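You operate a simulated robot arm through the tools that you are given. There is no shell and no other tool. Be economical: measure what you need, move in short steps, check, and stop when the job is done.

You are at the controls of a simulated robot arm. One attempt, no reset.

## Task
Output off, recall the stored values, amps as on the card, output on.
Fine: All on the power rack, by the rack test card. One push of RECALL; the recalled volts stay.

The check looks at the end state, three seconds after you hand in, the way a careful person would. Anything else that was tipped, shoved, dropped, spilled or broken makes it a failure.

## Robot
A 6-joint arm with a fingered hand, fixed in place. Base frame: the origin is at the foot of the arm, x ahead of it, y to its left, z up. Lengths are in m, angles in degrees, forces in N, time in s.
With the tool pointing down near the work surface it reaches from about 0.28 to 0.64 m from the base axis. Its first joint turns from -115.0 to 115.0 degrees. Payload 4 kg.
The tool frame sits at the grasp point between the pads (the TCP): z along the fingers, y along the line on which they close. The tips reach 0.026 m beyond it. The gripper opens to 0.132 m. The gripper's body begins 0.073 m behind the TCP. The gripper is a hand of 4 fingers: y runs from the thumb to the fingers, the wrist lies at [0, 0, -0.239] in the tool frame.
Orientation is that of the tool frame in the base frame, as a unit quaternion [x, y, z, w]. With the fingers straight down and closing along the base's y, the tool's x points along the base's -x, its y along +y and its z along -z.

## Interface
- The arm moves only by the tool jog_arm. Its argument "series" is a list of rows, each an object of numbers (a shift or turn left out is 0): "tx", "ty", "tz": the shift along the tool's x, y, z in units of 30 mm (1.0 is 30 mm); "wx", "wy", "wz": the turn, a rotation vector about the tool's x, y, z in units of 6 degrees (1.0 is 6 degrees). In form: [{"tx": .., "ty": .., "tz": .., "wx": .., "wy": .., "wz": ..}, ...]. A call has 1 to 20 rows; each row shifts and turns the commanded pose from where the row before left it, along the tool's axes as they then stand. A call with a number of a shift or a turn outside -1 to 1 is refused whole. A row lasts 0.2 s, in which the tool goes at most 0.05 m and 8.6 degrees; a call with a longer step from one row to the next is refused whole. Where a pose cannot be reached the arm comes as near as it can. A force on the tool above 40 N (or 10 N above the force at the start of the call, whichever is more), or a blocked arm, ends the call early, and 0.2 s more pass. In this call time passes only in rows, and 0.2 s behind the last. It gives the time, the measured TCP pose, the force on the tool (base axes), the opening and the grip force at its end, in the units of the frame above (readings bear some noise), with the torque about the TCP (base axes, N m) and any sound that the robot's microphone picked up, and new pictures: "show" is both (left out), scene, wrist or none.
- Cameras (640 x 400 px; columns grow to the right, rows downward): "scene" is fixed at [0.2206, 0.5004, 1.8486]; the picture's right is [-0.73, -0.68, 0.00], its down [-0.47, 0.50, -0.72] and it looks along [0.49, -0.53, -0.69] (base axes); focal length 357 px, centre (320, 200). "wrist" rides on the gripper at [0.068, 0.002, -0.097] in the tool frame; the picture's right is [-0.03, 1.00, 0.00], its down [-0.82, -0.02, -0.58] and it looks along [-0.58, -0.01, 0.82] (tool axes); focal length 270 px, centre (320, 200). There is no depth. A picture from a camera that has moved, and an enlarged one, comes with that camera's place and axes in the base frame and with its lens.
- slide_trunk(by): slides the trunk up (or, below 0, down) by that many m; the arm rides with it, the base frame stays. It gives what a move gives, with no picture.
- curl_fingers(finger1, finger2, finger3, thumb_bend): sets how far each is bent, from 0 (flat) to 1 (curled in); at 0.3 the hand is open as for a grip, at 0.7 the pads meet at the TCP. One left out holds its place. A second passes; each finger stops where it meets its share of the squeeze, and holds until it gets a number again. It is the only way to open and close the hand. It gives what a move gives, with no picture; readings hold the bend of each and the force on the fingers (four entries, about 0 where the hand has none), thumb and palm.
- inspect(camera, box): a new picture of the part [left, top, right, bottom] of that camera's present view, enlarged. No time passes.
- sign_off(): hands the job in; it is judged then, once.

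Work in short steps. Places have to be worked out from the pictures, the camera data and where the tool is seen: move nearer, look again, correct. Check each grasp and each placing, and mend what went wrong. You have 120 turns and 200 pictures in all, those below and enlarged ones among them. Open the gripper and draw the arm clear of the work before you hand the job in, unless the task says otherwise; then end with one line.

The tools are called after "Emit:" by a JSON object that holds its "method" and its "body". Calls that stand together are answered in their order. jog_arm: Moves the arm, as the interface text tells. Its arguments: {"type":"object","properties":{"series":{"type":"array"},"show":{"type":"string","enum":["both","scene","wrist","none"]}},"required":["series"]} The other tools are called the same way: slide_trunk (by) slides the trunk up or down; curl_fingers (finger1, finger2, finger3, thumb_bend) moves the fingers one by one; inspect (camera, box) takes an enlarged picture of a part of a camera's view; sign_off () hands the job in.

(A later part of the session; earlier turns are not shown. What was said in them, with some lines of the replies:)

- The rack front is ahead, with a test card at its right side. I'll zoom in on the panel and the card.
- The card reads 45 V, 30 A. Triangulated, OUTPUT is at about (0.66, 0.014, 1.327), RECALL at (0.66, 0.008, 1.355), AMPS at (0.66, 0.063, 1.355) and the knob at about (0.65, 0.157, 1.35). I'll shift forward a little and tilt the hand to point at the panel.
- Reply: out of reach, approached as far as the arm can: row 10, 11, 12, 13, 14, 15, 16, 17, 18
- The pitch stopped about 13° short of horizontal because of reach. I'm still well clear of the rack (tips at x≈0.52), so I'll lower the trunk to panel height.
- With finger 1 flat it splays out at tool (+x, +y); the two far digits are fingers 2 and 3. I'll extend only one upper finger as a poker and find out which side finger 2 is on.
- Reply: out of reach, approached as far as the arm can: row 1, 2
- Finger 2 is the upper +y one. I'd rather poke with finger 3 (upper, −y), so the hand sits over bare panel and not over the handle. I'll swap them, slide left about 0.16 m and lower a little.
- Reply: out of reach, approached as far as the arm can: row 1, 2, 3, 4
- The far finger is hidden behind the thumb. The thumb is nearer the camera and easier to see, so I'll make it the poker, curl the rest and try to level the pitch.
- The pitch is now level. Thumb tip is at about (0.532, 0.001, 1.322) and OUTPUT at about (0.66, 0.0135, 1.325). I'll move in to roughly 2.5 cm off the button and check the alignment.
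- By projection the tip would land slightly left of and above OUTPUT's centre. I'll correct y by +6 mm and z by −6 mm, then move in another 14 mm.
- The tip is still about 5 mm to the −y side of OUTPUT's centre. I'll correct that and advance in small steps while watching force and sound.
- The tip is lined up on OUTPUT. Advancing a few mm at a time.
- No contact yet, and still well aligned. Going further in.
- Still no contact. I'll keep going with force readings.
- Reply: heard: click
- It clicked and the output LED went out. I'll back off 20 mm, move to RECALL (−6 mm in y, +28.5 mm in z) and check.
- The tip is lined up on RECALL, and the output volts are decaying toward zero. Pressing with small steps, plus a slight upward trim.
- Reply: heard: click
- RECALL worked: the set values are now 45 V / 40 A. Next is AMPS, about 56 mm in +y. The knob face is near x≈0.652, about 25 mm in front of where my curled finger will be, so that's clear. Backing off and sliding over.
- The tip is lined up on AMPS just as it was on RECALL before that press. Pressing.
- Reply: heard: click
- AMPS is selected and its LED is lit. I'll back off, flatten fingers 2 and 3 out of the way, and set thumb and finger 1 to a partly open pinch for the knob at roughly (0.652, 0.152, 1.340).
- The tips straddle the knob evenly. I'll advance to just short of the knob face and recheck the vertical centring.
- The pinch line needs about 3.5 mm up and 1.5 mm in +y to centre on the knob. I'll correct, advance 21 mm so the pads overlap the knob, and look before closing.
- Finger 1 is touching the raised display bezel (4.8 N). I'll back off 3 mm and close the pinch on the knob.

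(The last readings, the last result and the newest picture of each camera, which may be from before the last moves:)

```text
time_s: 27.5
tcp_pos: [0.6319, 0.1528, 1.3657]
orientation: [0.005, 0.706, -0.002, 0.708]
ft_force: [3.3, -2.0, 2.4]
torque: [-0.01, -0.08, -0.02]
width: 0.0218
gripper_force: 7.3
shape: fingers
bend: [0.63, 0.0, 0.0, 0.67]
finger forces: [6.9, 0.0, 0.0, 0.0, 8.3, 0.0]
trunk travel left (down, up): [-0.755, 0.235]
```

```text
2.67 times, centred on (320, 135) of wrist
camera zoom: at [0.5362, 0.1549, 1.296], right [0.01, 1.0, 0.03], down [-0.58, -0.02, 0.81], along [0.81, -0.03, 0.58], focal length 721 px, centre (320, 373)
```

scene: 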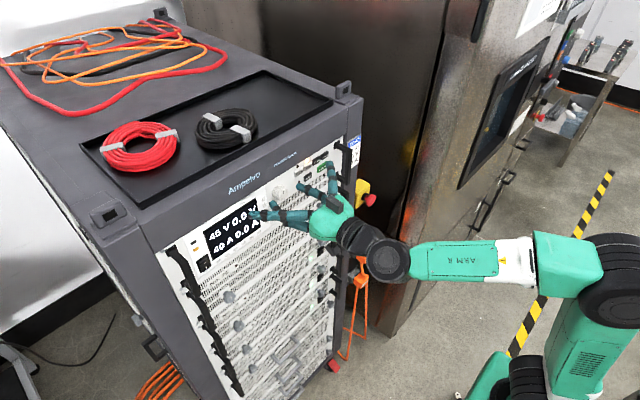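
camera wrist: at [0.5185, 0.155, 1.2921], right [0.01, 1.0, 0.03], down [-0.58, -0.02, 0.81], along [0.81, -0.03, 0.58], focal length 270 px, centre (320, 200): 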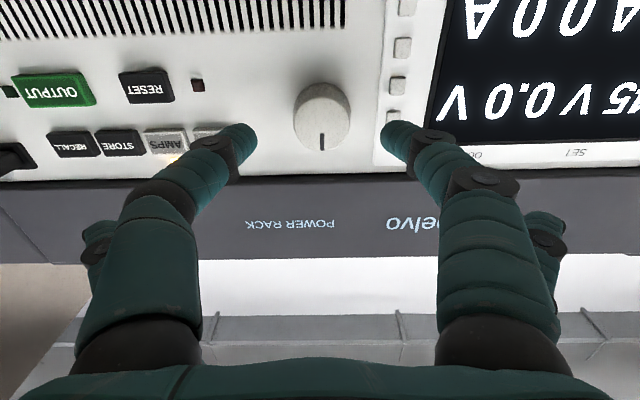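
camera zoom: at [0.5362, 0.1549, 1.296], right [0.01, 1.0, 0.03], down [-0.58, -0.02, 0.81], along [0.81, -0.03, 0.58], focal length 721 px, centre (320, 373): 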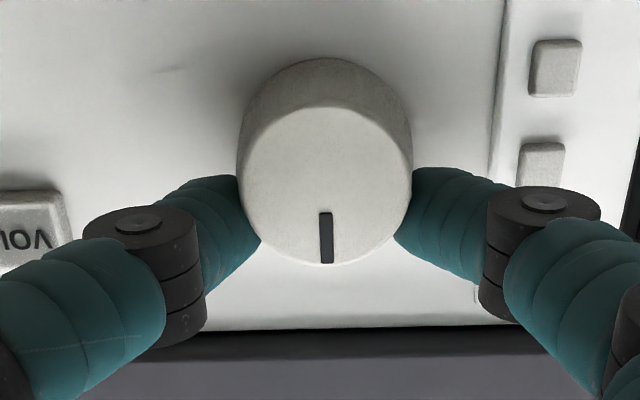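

The knob is gripped firmly by both digits (about 7–8 N each). I'll try a small anticlockwise turn of 12° about the knob axis and read the display.

Emit:
{"method": "jog_arm", "body": {"series": [{"wz": -1, "ty": 0.078}, {"wz": -1, "ty": 0.078}], "show": "none"}}

Emit:
{"method": "inspect", "body": {"camera": "wrist", "box": [220, 60, 640, 330]}}

Emit:
{"method": "inspect", "body": {"camera": "scene", "box": [190, 160, 318, 270]}}

```text
time_s: 28.1
tcp_pos: [0.6336, 0.1585, 1.3649]
orientation: [-0.069, 0.703, -0.075, 0.704]
ft_force: [0.9, -2.0, 0.3]
torque: [-0.04, -0.04, 0.0]
width: 0.0216
gripper_force: 7.0
shape: fingers
bend: [0.63, 0.0, 0.0, 0.67]
finger forces: [6.0, 0.0, 0.0, 0.0, 7.8, 0.0]
trunk travel left (down, up): [-0.755, 0.235]
```

```text
1.48 times, centred on (430, 195) of wrist
camera zoom: at [0.5363, 0.1462, 1.2974], right [0.01, 0.98, -0.18], down [-0.58, 0.15, 0.8], along [0.82, 0.1, 0.57], focal length 400 px, centre (157, 207)
```

zoom: 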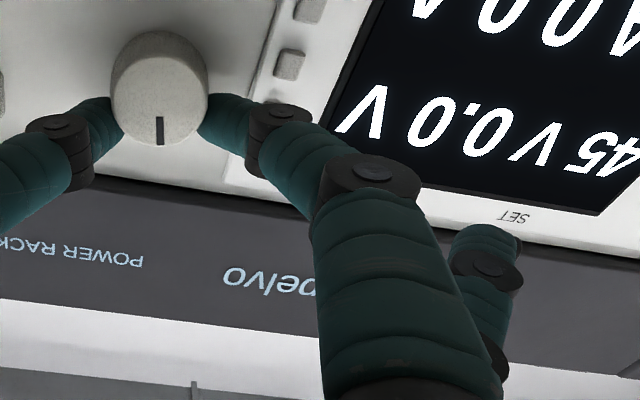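

```text
3.64 times, centred on (254, 215) of scene
camera zoom: at [0.2206, 0.5004, 1.8486], right [-0.73, -0.68, 0.0], down [-0.47, 0.5, -0.72], along [0.49, -0.53, -0.69], focal length 1297 px, centre (560, 146)
```

zoom: 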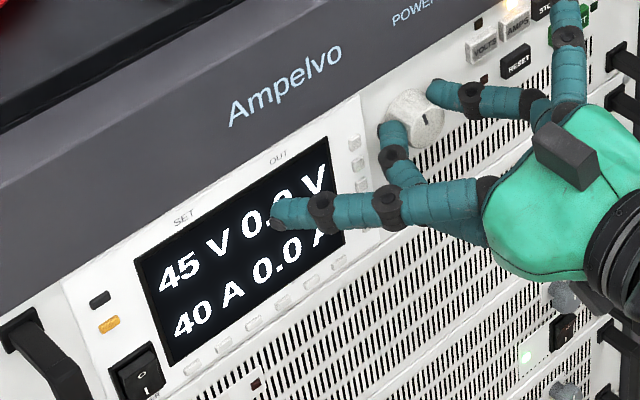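

The knob is following the hand but the display still shows 40 A, so the steps are probably coarser than 12°. Turning another 12°.

Emit:
{"method": "jog_arm", "body": {"series": [{"wz": -1, "ty": 0.078}, {"wz": -1, "ty": 0.078}], "show": "none"}}

Emit:
{"method": "inspect", "body": {"camera": "scene", "box": [190, 160, 318, 270]}}

```text
time_s: 28.7
tcp_pos: [0.632, 0.1633, 1.3636]
orientation: [-0.142, 0.691, -0.149, 0.693]
ft_force: [2.0, 0.4, 2.7]
torque: [0.0, -0.07, 0.03]
width: 0.0216
gripper_force: 7.7
shape: fingers
bend: [0.63, 0.0, 0.0, 0.67]
finger forces: [6.7, 0.1, 0.0, 0.0, 8.0, 0.0]
trunk travel left (down, up): [-0.755, 0.235]
```

```text
3.64 times, centred on (254, 215) of scene
camera zoom: at [0.2206, 0.5004, 1.8486], right [-0.73, -0.68, 0.0], down [-0.47, 0.5, -0.72], along [0.49, -0.53, -0.69], focal length 1297 px, centre (560, 146)
```

zoom: 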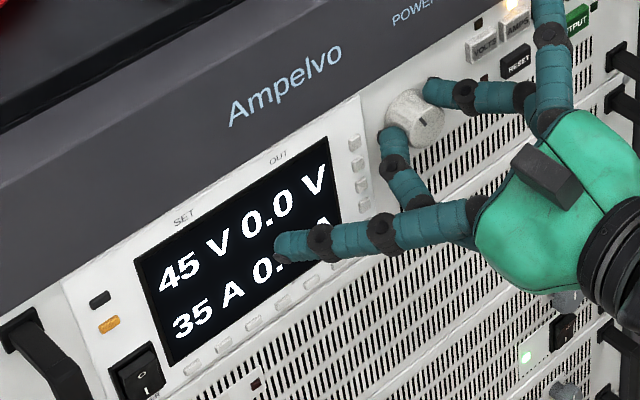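

It dropped to 35 A, so it's 5 A per detent. One more detent is needed; turning another 9° and checking.

Emit:
{"method": "jog_arm", "body": {"series": [{"wz": -0.75, "ty": 0.06}, {"wz": -0.75, "ty": 0.06}], "show": "none"}}

Emit:
{"method": "inspect", "body": {"camera": "scene", "box": [190, 160, 318, 270]}}

```text
time_s: 29.3
tcp_pos: [0.6341, 0.1676, 1.3629]
orientation: [-0.196, 0.678, -0.202, 0.679]
ft_force: [0.4, 1.1, 2.1]
torque: [0.03, -0.01, 0.04]
width: 0.0212
gripper_force: 7.5
shape: fingers
bend: [0.63, 0.0, 0.0, 0.67]
finger forces: [8.0, 0.1, 0.1, 0.0, 6.9, 0.1]
trunk travel left (down, up): [-0.755, 0.235]
```

```text
3.64 times, centred on (254, 215) of scene
camera zoom: at [0.2206, 0.5004, 1.8486], right [-0.73, -0.68, 0.0], down [-0.47, 0.5, -0.72], along [0.49, -0.53, -0.69], focal length 1297 px, centre (560, 146)
```

zoom: 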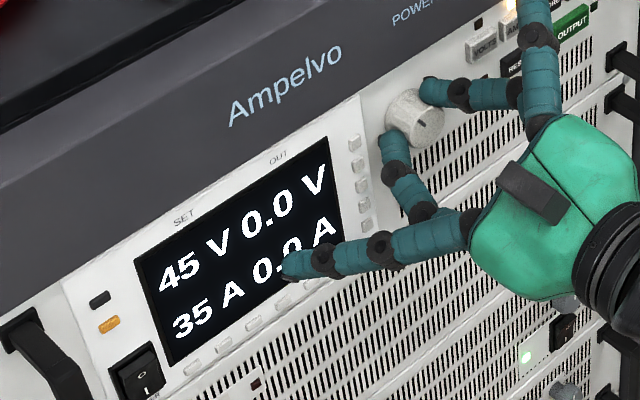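

Still 35 A at about 33° total; a further 6°.

Emit:
{"method": "jog_arm", "body": {"series": [{"wz": -1, "ty": 0.078}], "show": "none"}}

Emit:
{"method": "inspect", "body": {"camera": "scene", "box": [190, 160, 318, 270]}}

```text
time_s: 29.7
tcp_pos: [0.6328, 0.1694, 1.362]
orientation: [-0.231, 0.667, -0.238, 0.667]
ft_force: [1.1, 0.9, 2.4]
torque: [0.02, -0.05, 0.12]
width: 0.0213
gripper_force: 7.5
shape: fingers
bend: [0.63, 0.0, 0.0, 0.67]
finger forces: [8.0, 0.1, 0.0, 0.0, 6.8, 0.0]
trunk travel left (down, up): [-0.755, 0.235]
```

```text
3.64 times, centred on (254, 215) of scene
camera zoom: at [0.2206, 0.5004, 1.8486], right [-0.73, -0.68, 0.0], down [-0.47, 0.5, -0.72], along [0.49, -0.53, -0.69], focal length 1297 px, centre (560, 146)
```

zoom: 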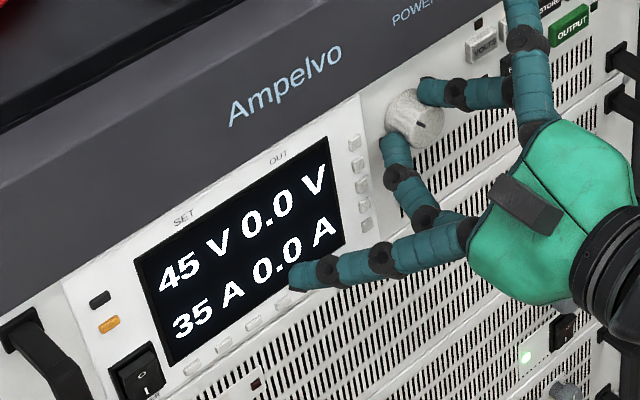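

Still 35 A at about 38°; another 5°, also checking that the knob isn't slipping.

Emit:
{"method": "jog_arm", "body": {"series": [{"wz": -0.8, "ty": 0.062}], "show": "none"}}

Emit:
{"method": "inspect", "body": {"camera": "scene", "box": [190, 160, 318, 270]}}

Emit:
{"method": "inspect", "body": {"camera": "wrist", "box": [200, 60, 440, 210]}}

```text
time_s: 30.1
tcp_pos: [0.6331, 0.1714, 1.3602]
orientation: [-0.259, 0.657, -0.264, 0.657]
ft_force: [1.3, 1.5, 0.6]
torque: [0.05, -0.06, 0.03]
width: 0.0213
gripper_force: 7.0
shape: fingers
bend: [0.63, 0.0, 0.0, 0.67]
finger forces: [7.6, 0.1, 0.0, 0.0, 7.0, 0.1]
trunk travel left (down, up): [-0.755, 0.235]
```

```text
3.64 times, centred on (254, 215) of scene
camera zoom: at [0.2206, 0.5004, 1.8486], right [-0.73, -0.68, 0.0], down [-0.47, 0.5, -0.72], along [0.49, -0.53, -0.69], focal length 1297 px, centre (560, 146)
```

zoom: 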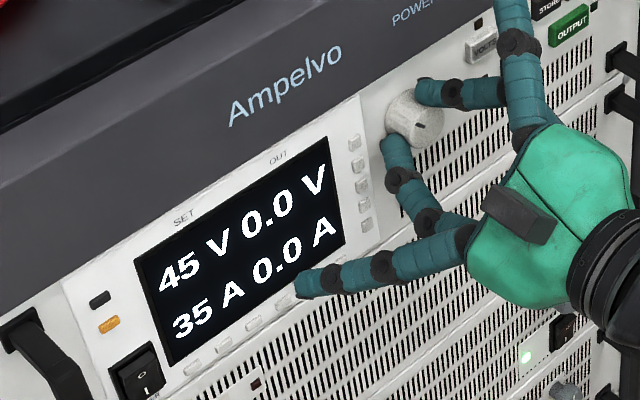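

```text
2.67 times, centred on (320, 135) of wrist
camera zoom: at [0.5361, 0.1248, 1.3085], right [0.01, 0.74, -0.67], down [-0.57, 0.55, 0.6], along [0.82, 0.38, 0.43], focal length 721 px, centre (320, 373)
```

zoom: 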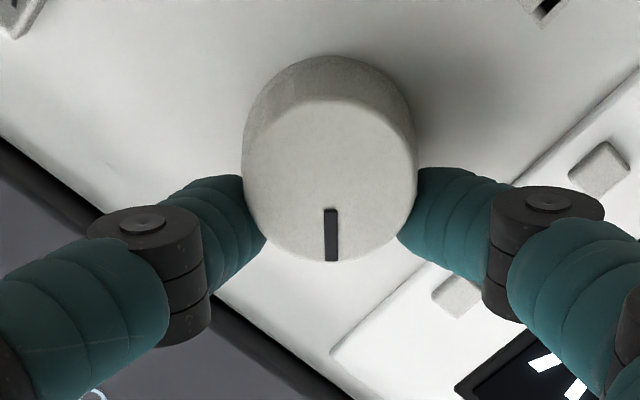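

There's no slip; the knob has turned about 43°. Another 5°.

Emit:
{"method": "jog_arm", "body": {"series": [{"wz": -0.8, "ty": 0.062}], "show": "none"}}

Emit:
{"method": "inspect", "body": {"camera": "scene", "box": [190, 160, 318, 270]}}

```text
time_s: 30.5
tcp_pos: [0.6328, 0.1726, 1.3587]
orientation: [-0.287, 0.645, -0.292, 0.645]
ft_force: [1.0, 2.0, 1.8]
torque: [0.06, 0.01, 0.11]
width: 0.0214
gripper_force: 7.2
shape: fingers
bend: [0.63, 0.0, 0.0, 0.67]
finger forces: [8.0, 0.1, 0.1, 0.1, 7.0, 0.0]
trunk travel left (down, up): [-0.755, 0.235]
```

```text
3.64 times, centred on (254, 215) of scene
camera zoom: at [0.2206, 0.5004, 1.8486], right [-0.73, -0.68, 0.0], down [-0.47, 0.5, -0.72], along [0.49, -0.53, -0.69], focal length 1297 px, centre (560, 146)
```

zoom: 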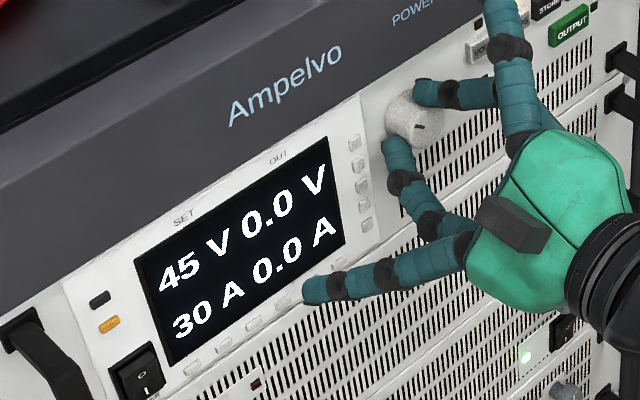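

The display shows 45 V / 30 A. I'll turn 4° more for margin against slipping back, then release and back straight out.

Emit:
{"method": "jog_arm", "body": {"series": [{"wz": -0.65, "ty": 0.05}], "show": "none"}}

Emit:
{"method": "curl_fingers", "body": {"finger1": 0.54, "thumb_bend": 0.54}}

Emit:
{"method": "jog_arm", "body": {"series": [{"tz": -0.7}, {"tz": -1}, {"tz": -1}], "show": "none"}}

Emit:
{"method": "inspect", "body": {"camera": "scene", "box": [190, 140, 350, 250]}}

```text
time_s: 30.9
tcp_pos: [0.6331, 0.1725, 1.3569]
orientation: [-0.308, 0.636, -0.314, 0.635]
ft_force: [2.2, 4.1, 1.4]
torque: [0.04, -0.06, 0.13]
width: 0.0213
gripper_force: 7.6
shape: fingers
bend: [0.63, 0.0, 0.0, 0.67]
finger forces: [8.3, 0.0, 0.0, 0.0, 7.4, 0.1]
trunk travel left (down, up): [-0.755, 0.235]
```

```text
time_s: 31.9
tcp_pos: [0.6338, 0.1721, 1.3571]
orientation: [-0.307, 0.636, -0.314, 0.635]
ft_force: [0.0, -0.3, -1.2]
torque: [0.02, -0.01, -0.01]
width: 0.0517
gripper_force: 0.0
shape: fingers
bend: [0.54, 0.0, 0.0, 0.54]
finger forces: [0.0, 0.0, 0.0, 0.1, 0.7, 0.0]
trunk travel left (down, up): [-0.755, 0.235]
```

```text
time_s: 32.7
tcp_pos: [0.5519, 0.1751, 1.3589]
orientation: [-0.308, 0.635, -0.315, 0.635]
ft_force: [0.7, -0.2, 1.3]
torque: [0.01, -0.04, 0.02]
width: 0.052
gripper_force: 0.0
shape: fingers
bend: [0.54, 0.0, 0.0, 0.54]
finger forces: [0.1, 0.1, 0.0, 0.0, 0.0, 0.1]
trunk travel left (down, up): [-0.755, 0.235]
```

```text
3.64 times, centred on (270, 195) of scene
camera zoom: at [0.2206, 0.5004, 1.8486], right [-0.73, -0.68, 0.0], down [-0.47, 0.5, -0.72], along [0.49, -0.53, -0.69], focal length 1297 px, centre (502, 218)
```

zoom: 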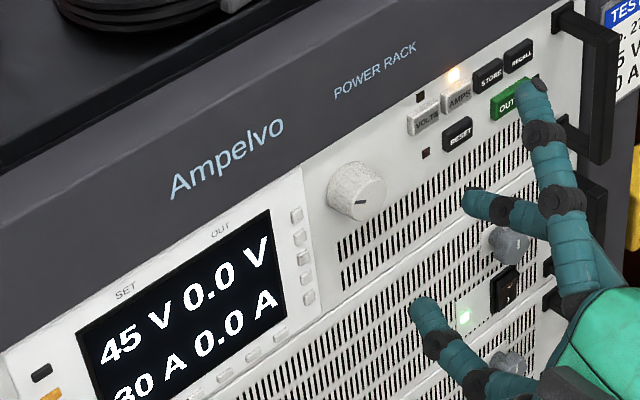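

45 V / 30 A held after release. I'll rotate the hand back and restore the thumb-poker shape for OUTPUT.

Emit:
{"method": "jog_arm", "body": {"series": [{"wz": 1}, {"wz": 1}, {"wz": 1}, {"wz": 1}, {"wz": 1}, {"wz": 1}, {"wz": 1}, {"wz": 1}, {"wz": 0.75}], "show": "none"}}

Emit:
{"method": "curl_fingers", "body": {"finger1": 1.0, "finger2": 1.0, "thumb_bend": 0.3}}

Emit:
{"method": "curl_fingers", "body": {"finger3": 1.0}}

```text
time_s: 34.7
tcp_pos: [0.5516, 0.1724, 1.3564]
orientation: [0.005, 0.706, 0.0, 0.708]
ft_force: [0.3, -0.3, -0.1]
torque: [-0.01, -0.02, 0.03]
width: 0.0518
gripper_force: 0.2
shape: fingers
bend: [0.54, 0.0, 0.0, 0.54]
finger forces: [0.1, 0.0, 0.0, 0.0, 0.0, 0.0]
trunk travel left (down, up): [-0.755, 0.235]
```

```text
time_s: 35.7
tcp_pos: [0.5524, 0.1725, 1.3561]
orientation: [0.005, 0.706, -0.001, 0.708]
ft_force: [0.4, -0.3, 0.4]
torque: [0.03, -0.01, -0.03]
width: 0.0567
gripper_force: 0.0
shape: fingers
bend: [1.0, 1.0, 0.0, 0.3]
finger forces: [0.0, 0.1, 0.1, 0.0, 0.1, 0.1]
trunk travel left (down, up): [-0.755, 0.235]
```

```text
time_s: 36.7
tcp_pos: [0.5528, 0.1732, 1.357]
orientation: [0.005, 0.706, -0.001, 0.708]
ft_force: [-0.1, 0.7, -0.2]
torque: [0.03, -0.03, 0.03]
width: 0.0565
gripper_force: 0.2
shape: fingers
bend: [1.0, 1.0, 0.87, 0.3]
finger forces: [0.1, 0.0, 0.1, 0.0, 0.0, 0.1]
trunk travel left (down, up): [-0.755, 0.235]
```

Same hand shape as before. Moving to just short of OUTPUT, at the coordinates that worked earlier.

Emit:
{"method": "jog_arm", "body": {"series": [{"ty": -0.9, "tx": 0.53}, {"ty": -0.9}, {"ty": -0.77}, {"tz": 0.9}, {"tz": 0.9}, {"tz": 0.65}], "show": "none"}}

Emit:
{"method": "inspect", "body": {"camera": "wrist", "box": [80, 60, 320, 210]}}

```text
time_s: 38.1
tcp_pos: [0.6263, 0.0947, 1.3401]
orientation: [0.005, 0.706, 0.0, 0.708]
ft_force: [-1.4, 0.1, 0.4]
torque: [-0.03, -0.03, 0.01]
width: 0.0567
gripper_force: 0.1
shape: fingers
bend: [1.0, 1.0, 0.87, 0.3]
finger forces: [0.0, 0.1, 0.0, 0.0, 0.0, 0.0]
trunk travel left (down, up): [-0.755, 0.235]
```

```text
2.67 times, centred on (200, 135) of wrist
camera zoom: at [0.5287, 0.0968, 1.2709], right [0.01, 1.0, 0.03], down [-0.58, -0.02, 0.81], along [0.81, -0.03, 0.58], focal length 721 px, centre (640, 373)
```

zoom: 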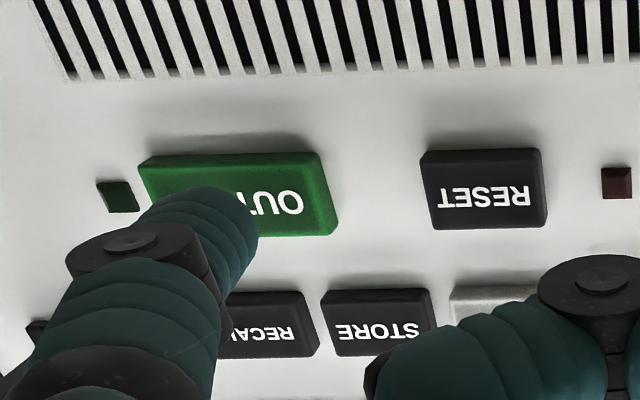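

Aligned on OUTPUT. Pressing once, then backing off.

Emit:
{"method": "jog_arm", "body": {"series": [{"tz": 0.2}, {"tz": 0.13}, {"tz": 0.09}, {"tz": 0.08}], "show": "none"}}

Emit:
{"method": "inspect", "body": {"camera": "wrist", "box": [80, 60, 320, 210]}}

```text
time_s: 39.1
tcp_pos: [0.64, 0.0941, 1.3399]
orientation: [0.005, 0.706, -0.002, 0.708]
ft_force: [-1.4, -0.1, 0.6]
torque: [0.01, 0.03, -0.11]
width: 0.0567
gripper_force: 0.9
shape: fingers
bend: [1.0, 1.0, 0.87, 0.3]
finger forces: [0.0, 0.1, 0.1, 0.0, 1.6, 0.0]
trunk travel left (down, up): [-0.755, 0.235]
heard: click
```

```text
2.67 times, centred on (200, 135) of wrist
camera zoom: at [0.5434, 0.0966, 1.2722], right [0.01, 1.0, 0.03], down [-0.58, -0.02, 0.81], along [0.81, -0.03, 0.58], focal length 721 px, centre (640, 373)
```

zoom: 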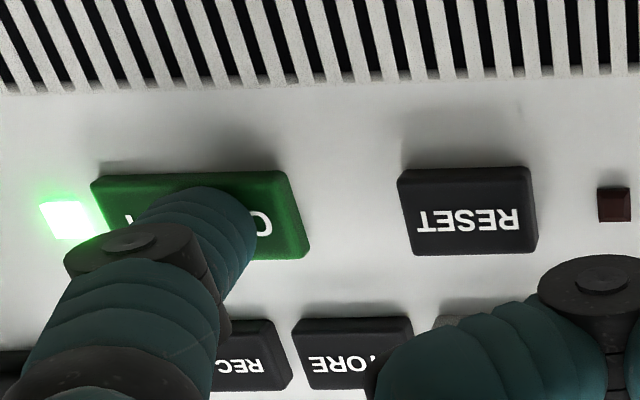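

The output LED is on. I'll withdraw well clear, open the hand and check the display.

Emit:
{"method": "jog_arm", "body": {"series": [{"tz": -1}, {"tz": -1}, {"tz": -1}, {"tz": -1}, {"tz": -0.5}], "show": "none"}}

Emit:
{"method": "curl_fingers", "body": {"finger1": 0.3, "finger2": 0.3, "finger3": 0.3, "thumb_bend": 0.3}}

Emit:
{"method": "jog_arm", "body": {"series": [{"ty": -0.5}, {"ty": -0.5}]}}

Emit:
{"method": "inspect", "body": {"camera": "scene", "box": [170, 130, 362, 250]}}

```text
time_s: 40.3
tcp_pos: [0.5045, 0.0934, 1.339]
orientation: [0.005, 0.706, 0.0, 0.708]
ft_force: [-0.4, -0.2, -0.9]
torque: [0.03, 0.01, -0.02]
width: 0.0568
gripper_force: 0.1
shape: fingers
bend: [1.0, 1.0, 0.87, 0.3]
finger forces: [0.0, 0.1, 0.0, 0.1, 0.1, 0.1]
trunk travel left (down, up): [-0.755, 0.235]
```

```text
time_s: 41.3
tcp_pos: [0.5048, 0.094, 1.3393]
orientation: [0.006, 0.706, -0.001, 0.708]
ft_force: [-0.4, -0.5, 0.3]
torque: [-0.02, 0.01, 0.0]
width: 0.1329
gripper_force: 0.0
shape: fingers
bend: [0.3, 0.3, 0.3, 0.3]
finger forces: [0.1, 0.0, 0.1, 0.1, 0.0, 0.0]
trunk travel left (down, up): [-0.755, 0.235]
```

```text
time_s: 41.9
tcp_pos: [0.5043, 0.0649, 1.3392]
orientation: [0.005, 0.706, -0.001, 0.708]
ft_force: [-0.9, 0.0, 0.1]
torque: [0.01, 0.0, -0.03]
width: 0.1326
gripper_force: 0.1
shape: fingers
bend: [0.3, 0.3, 0.3, 0.3]
finger forces: [0.1, 0.1, 0.0, 0.0, 0.0, 0.0]
trunk travel left (down, up): [-0.755, 0.235]
camera wrist: at [0.408, 0.0677, 1.2702], right [0.01, 1.0, 0.03], down [-0.58, -0.02, 0.81], along [0.81, -0.03, 0.58], focal length 270 px, centre (320, 200)
```

scene: 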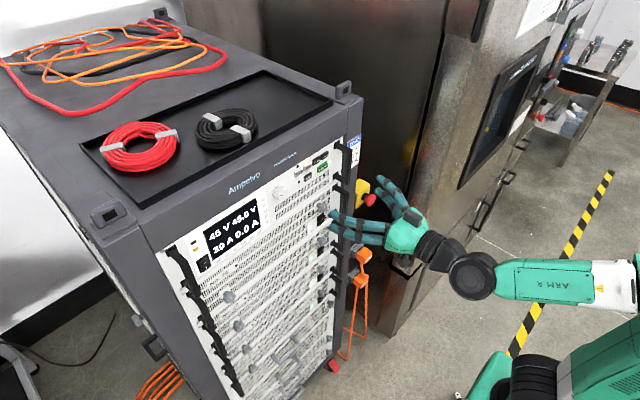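
wrist: 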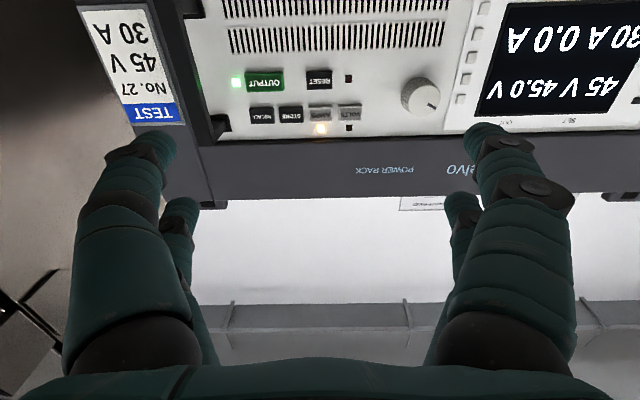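

```text
3.33 times, centred on (266, 190) of scene
camera zoom: at [0.2206, 0.5004, 1.8486], right [-0.73, -0.68, 0.0], down [-0.47, 0.5, -0.72], along [0.49, -0.53, -0.69], focal length 1189 px, centre (500, 233)
```

zoom: 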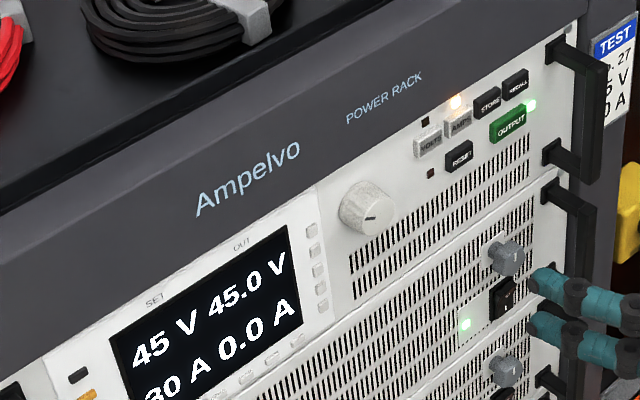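

The display reads 45 V / 30 A set and 45.0 V out, the OUTPUT LED is lit, and the hand is open and clear of the rack. Handing in.

Emit:
{"method": "sign_off", "body": {}}

```text
The job is handed in.
```

The rack output is back on at 45 V and 30 A as on the test card: I switched it off, pushed RECALL once (volts left as recalled), set the amps to 30 and switched it on again. While I was lining up on the knob, one finger lightly touched the display bezel, and nothing changed.
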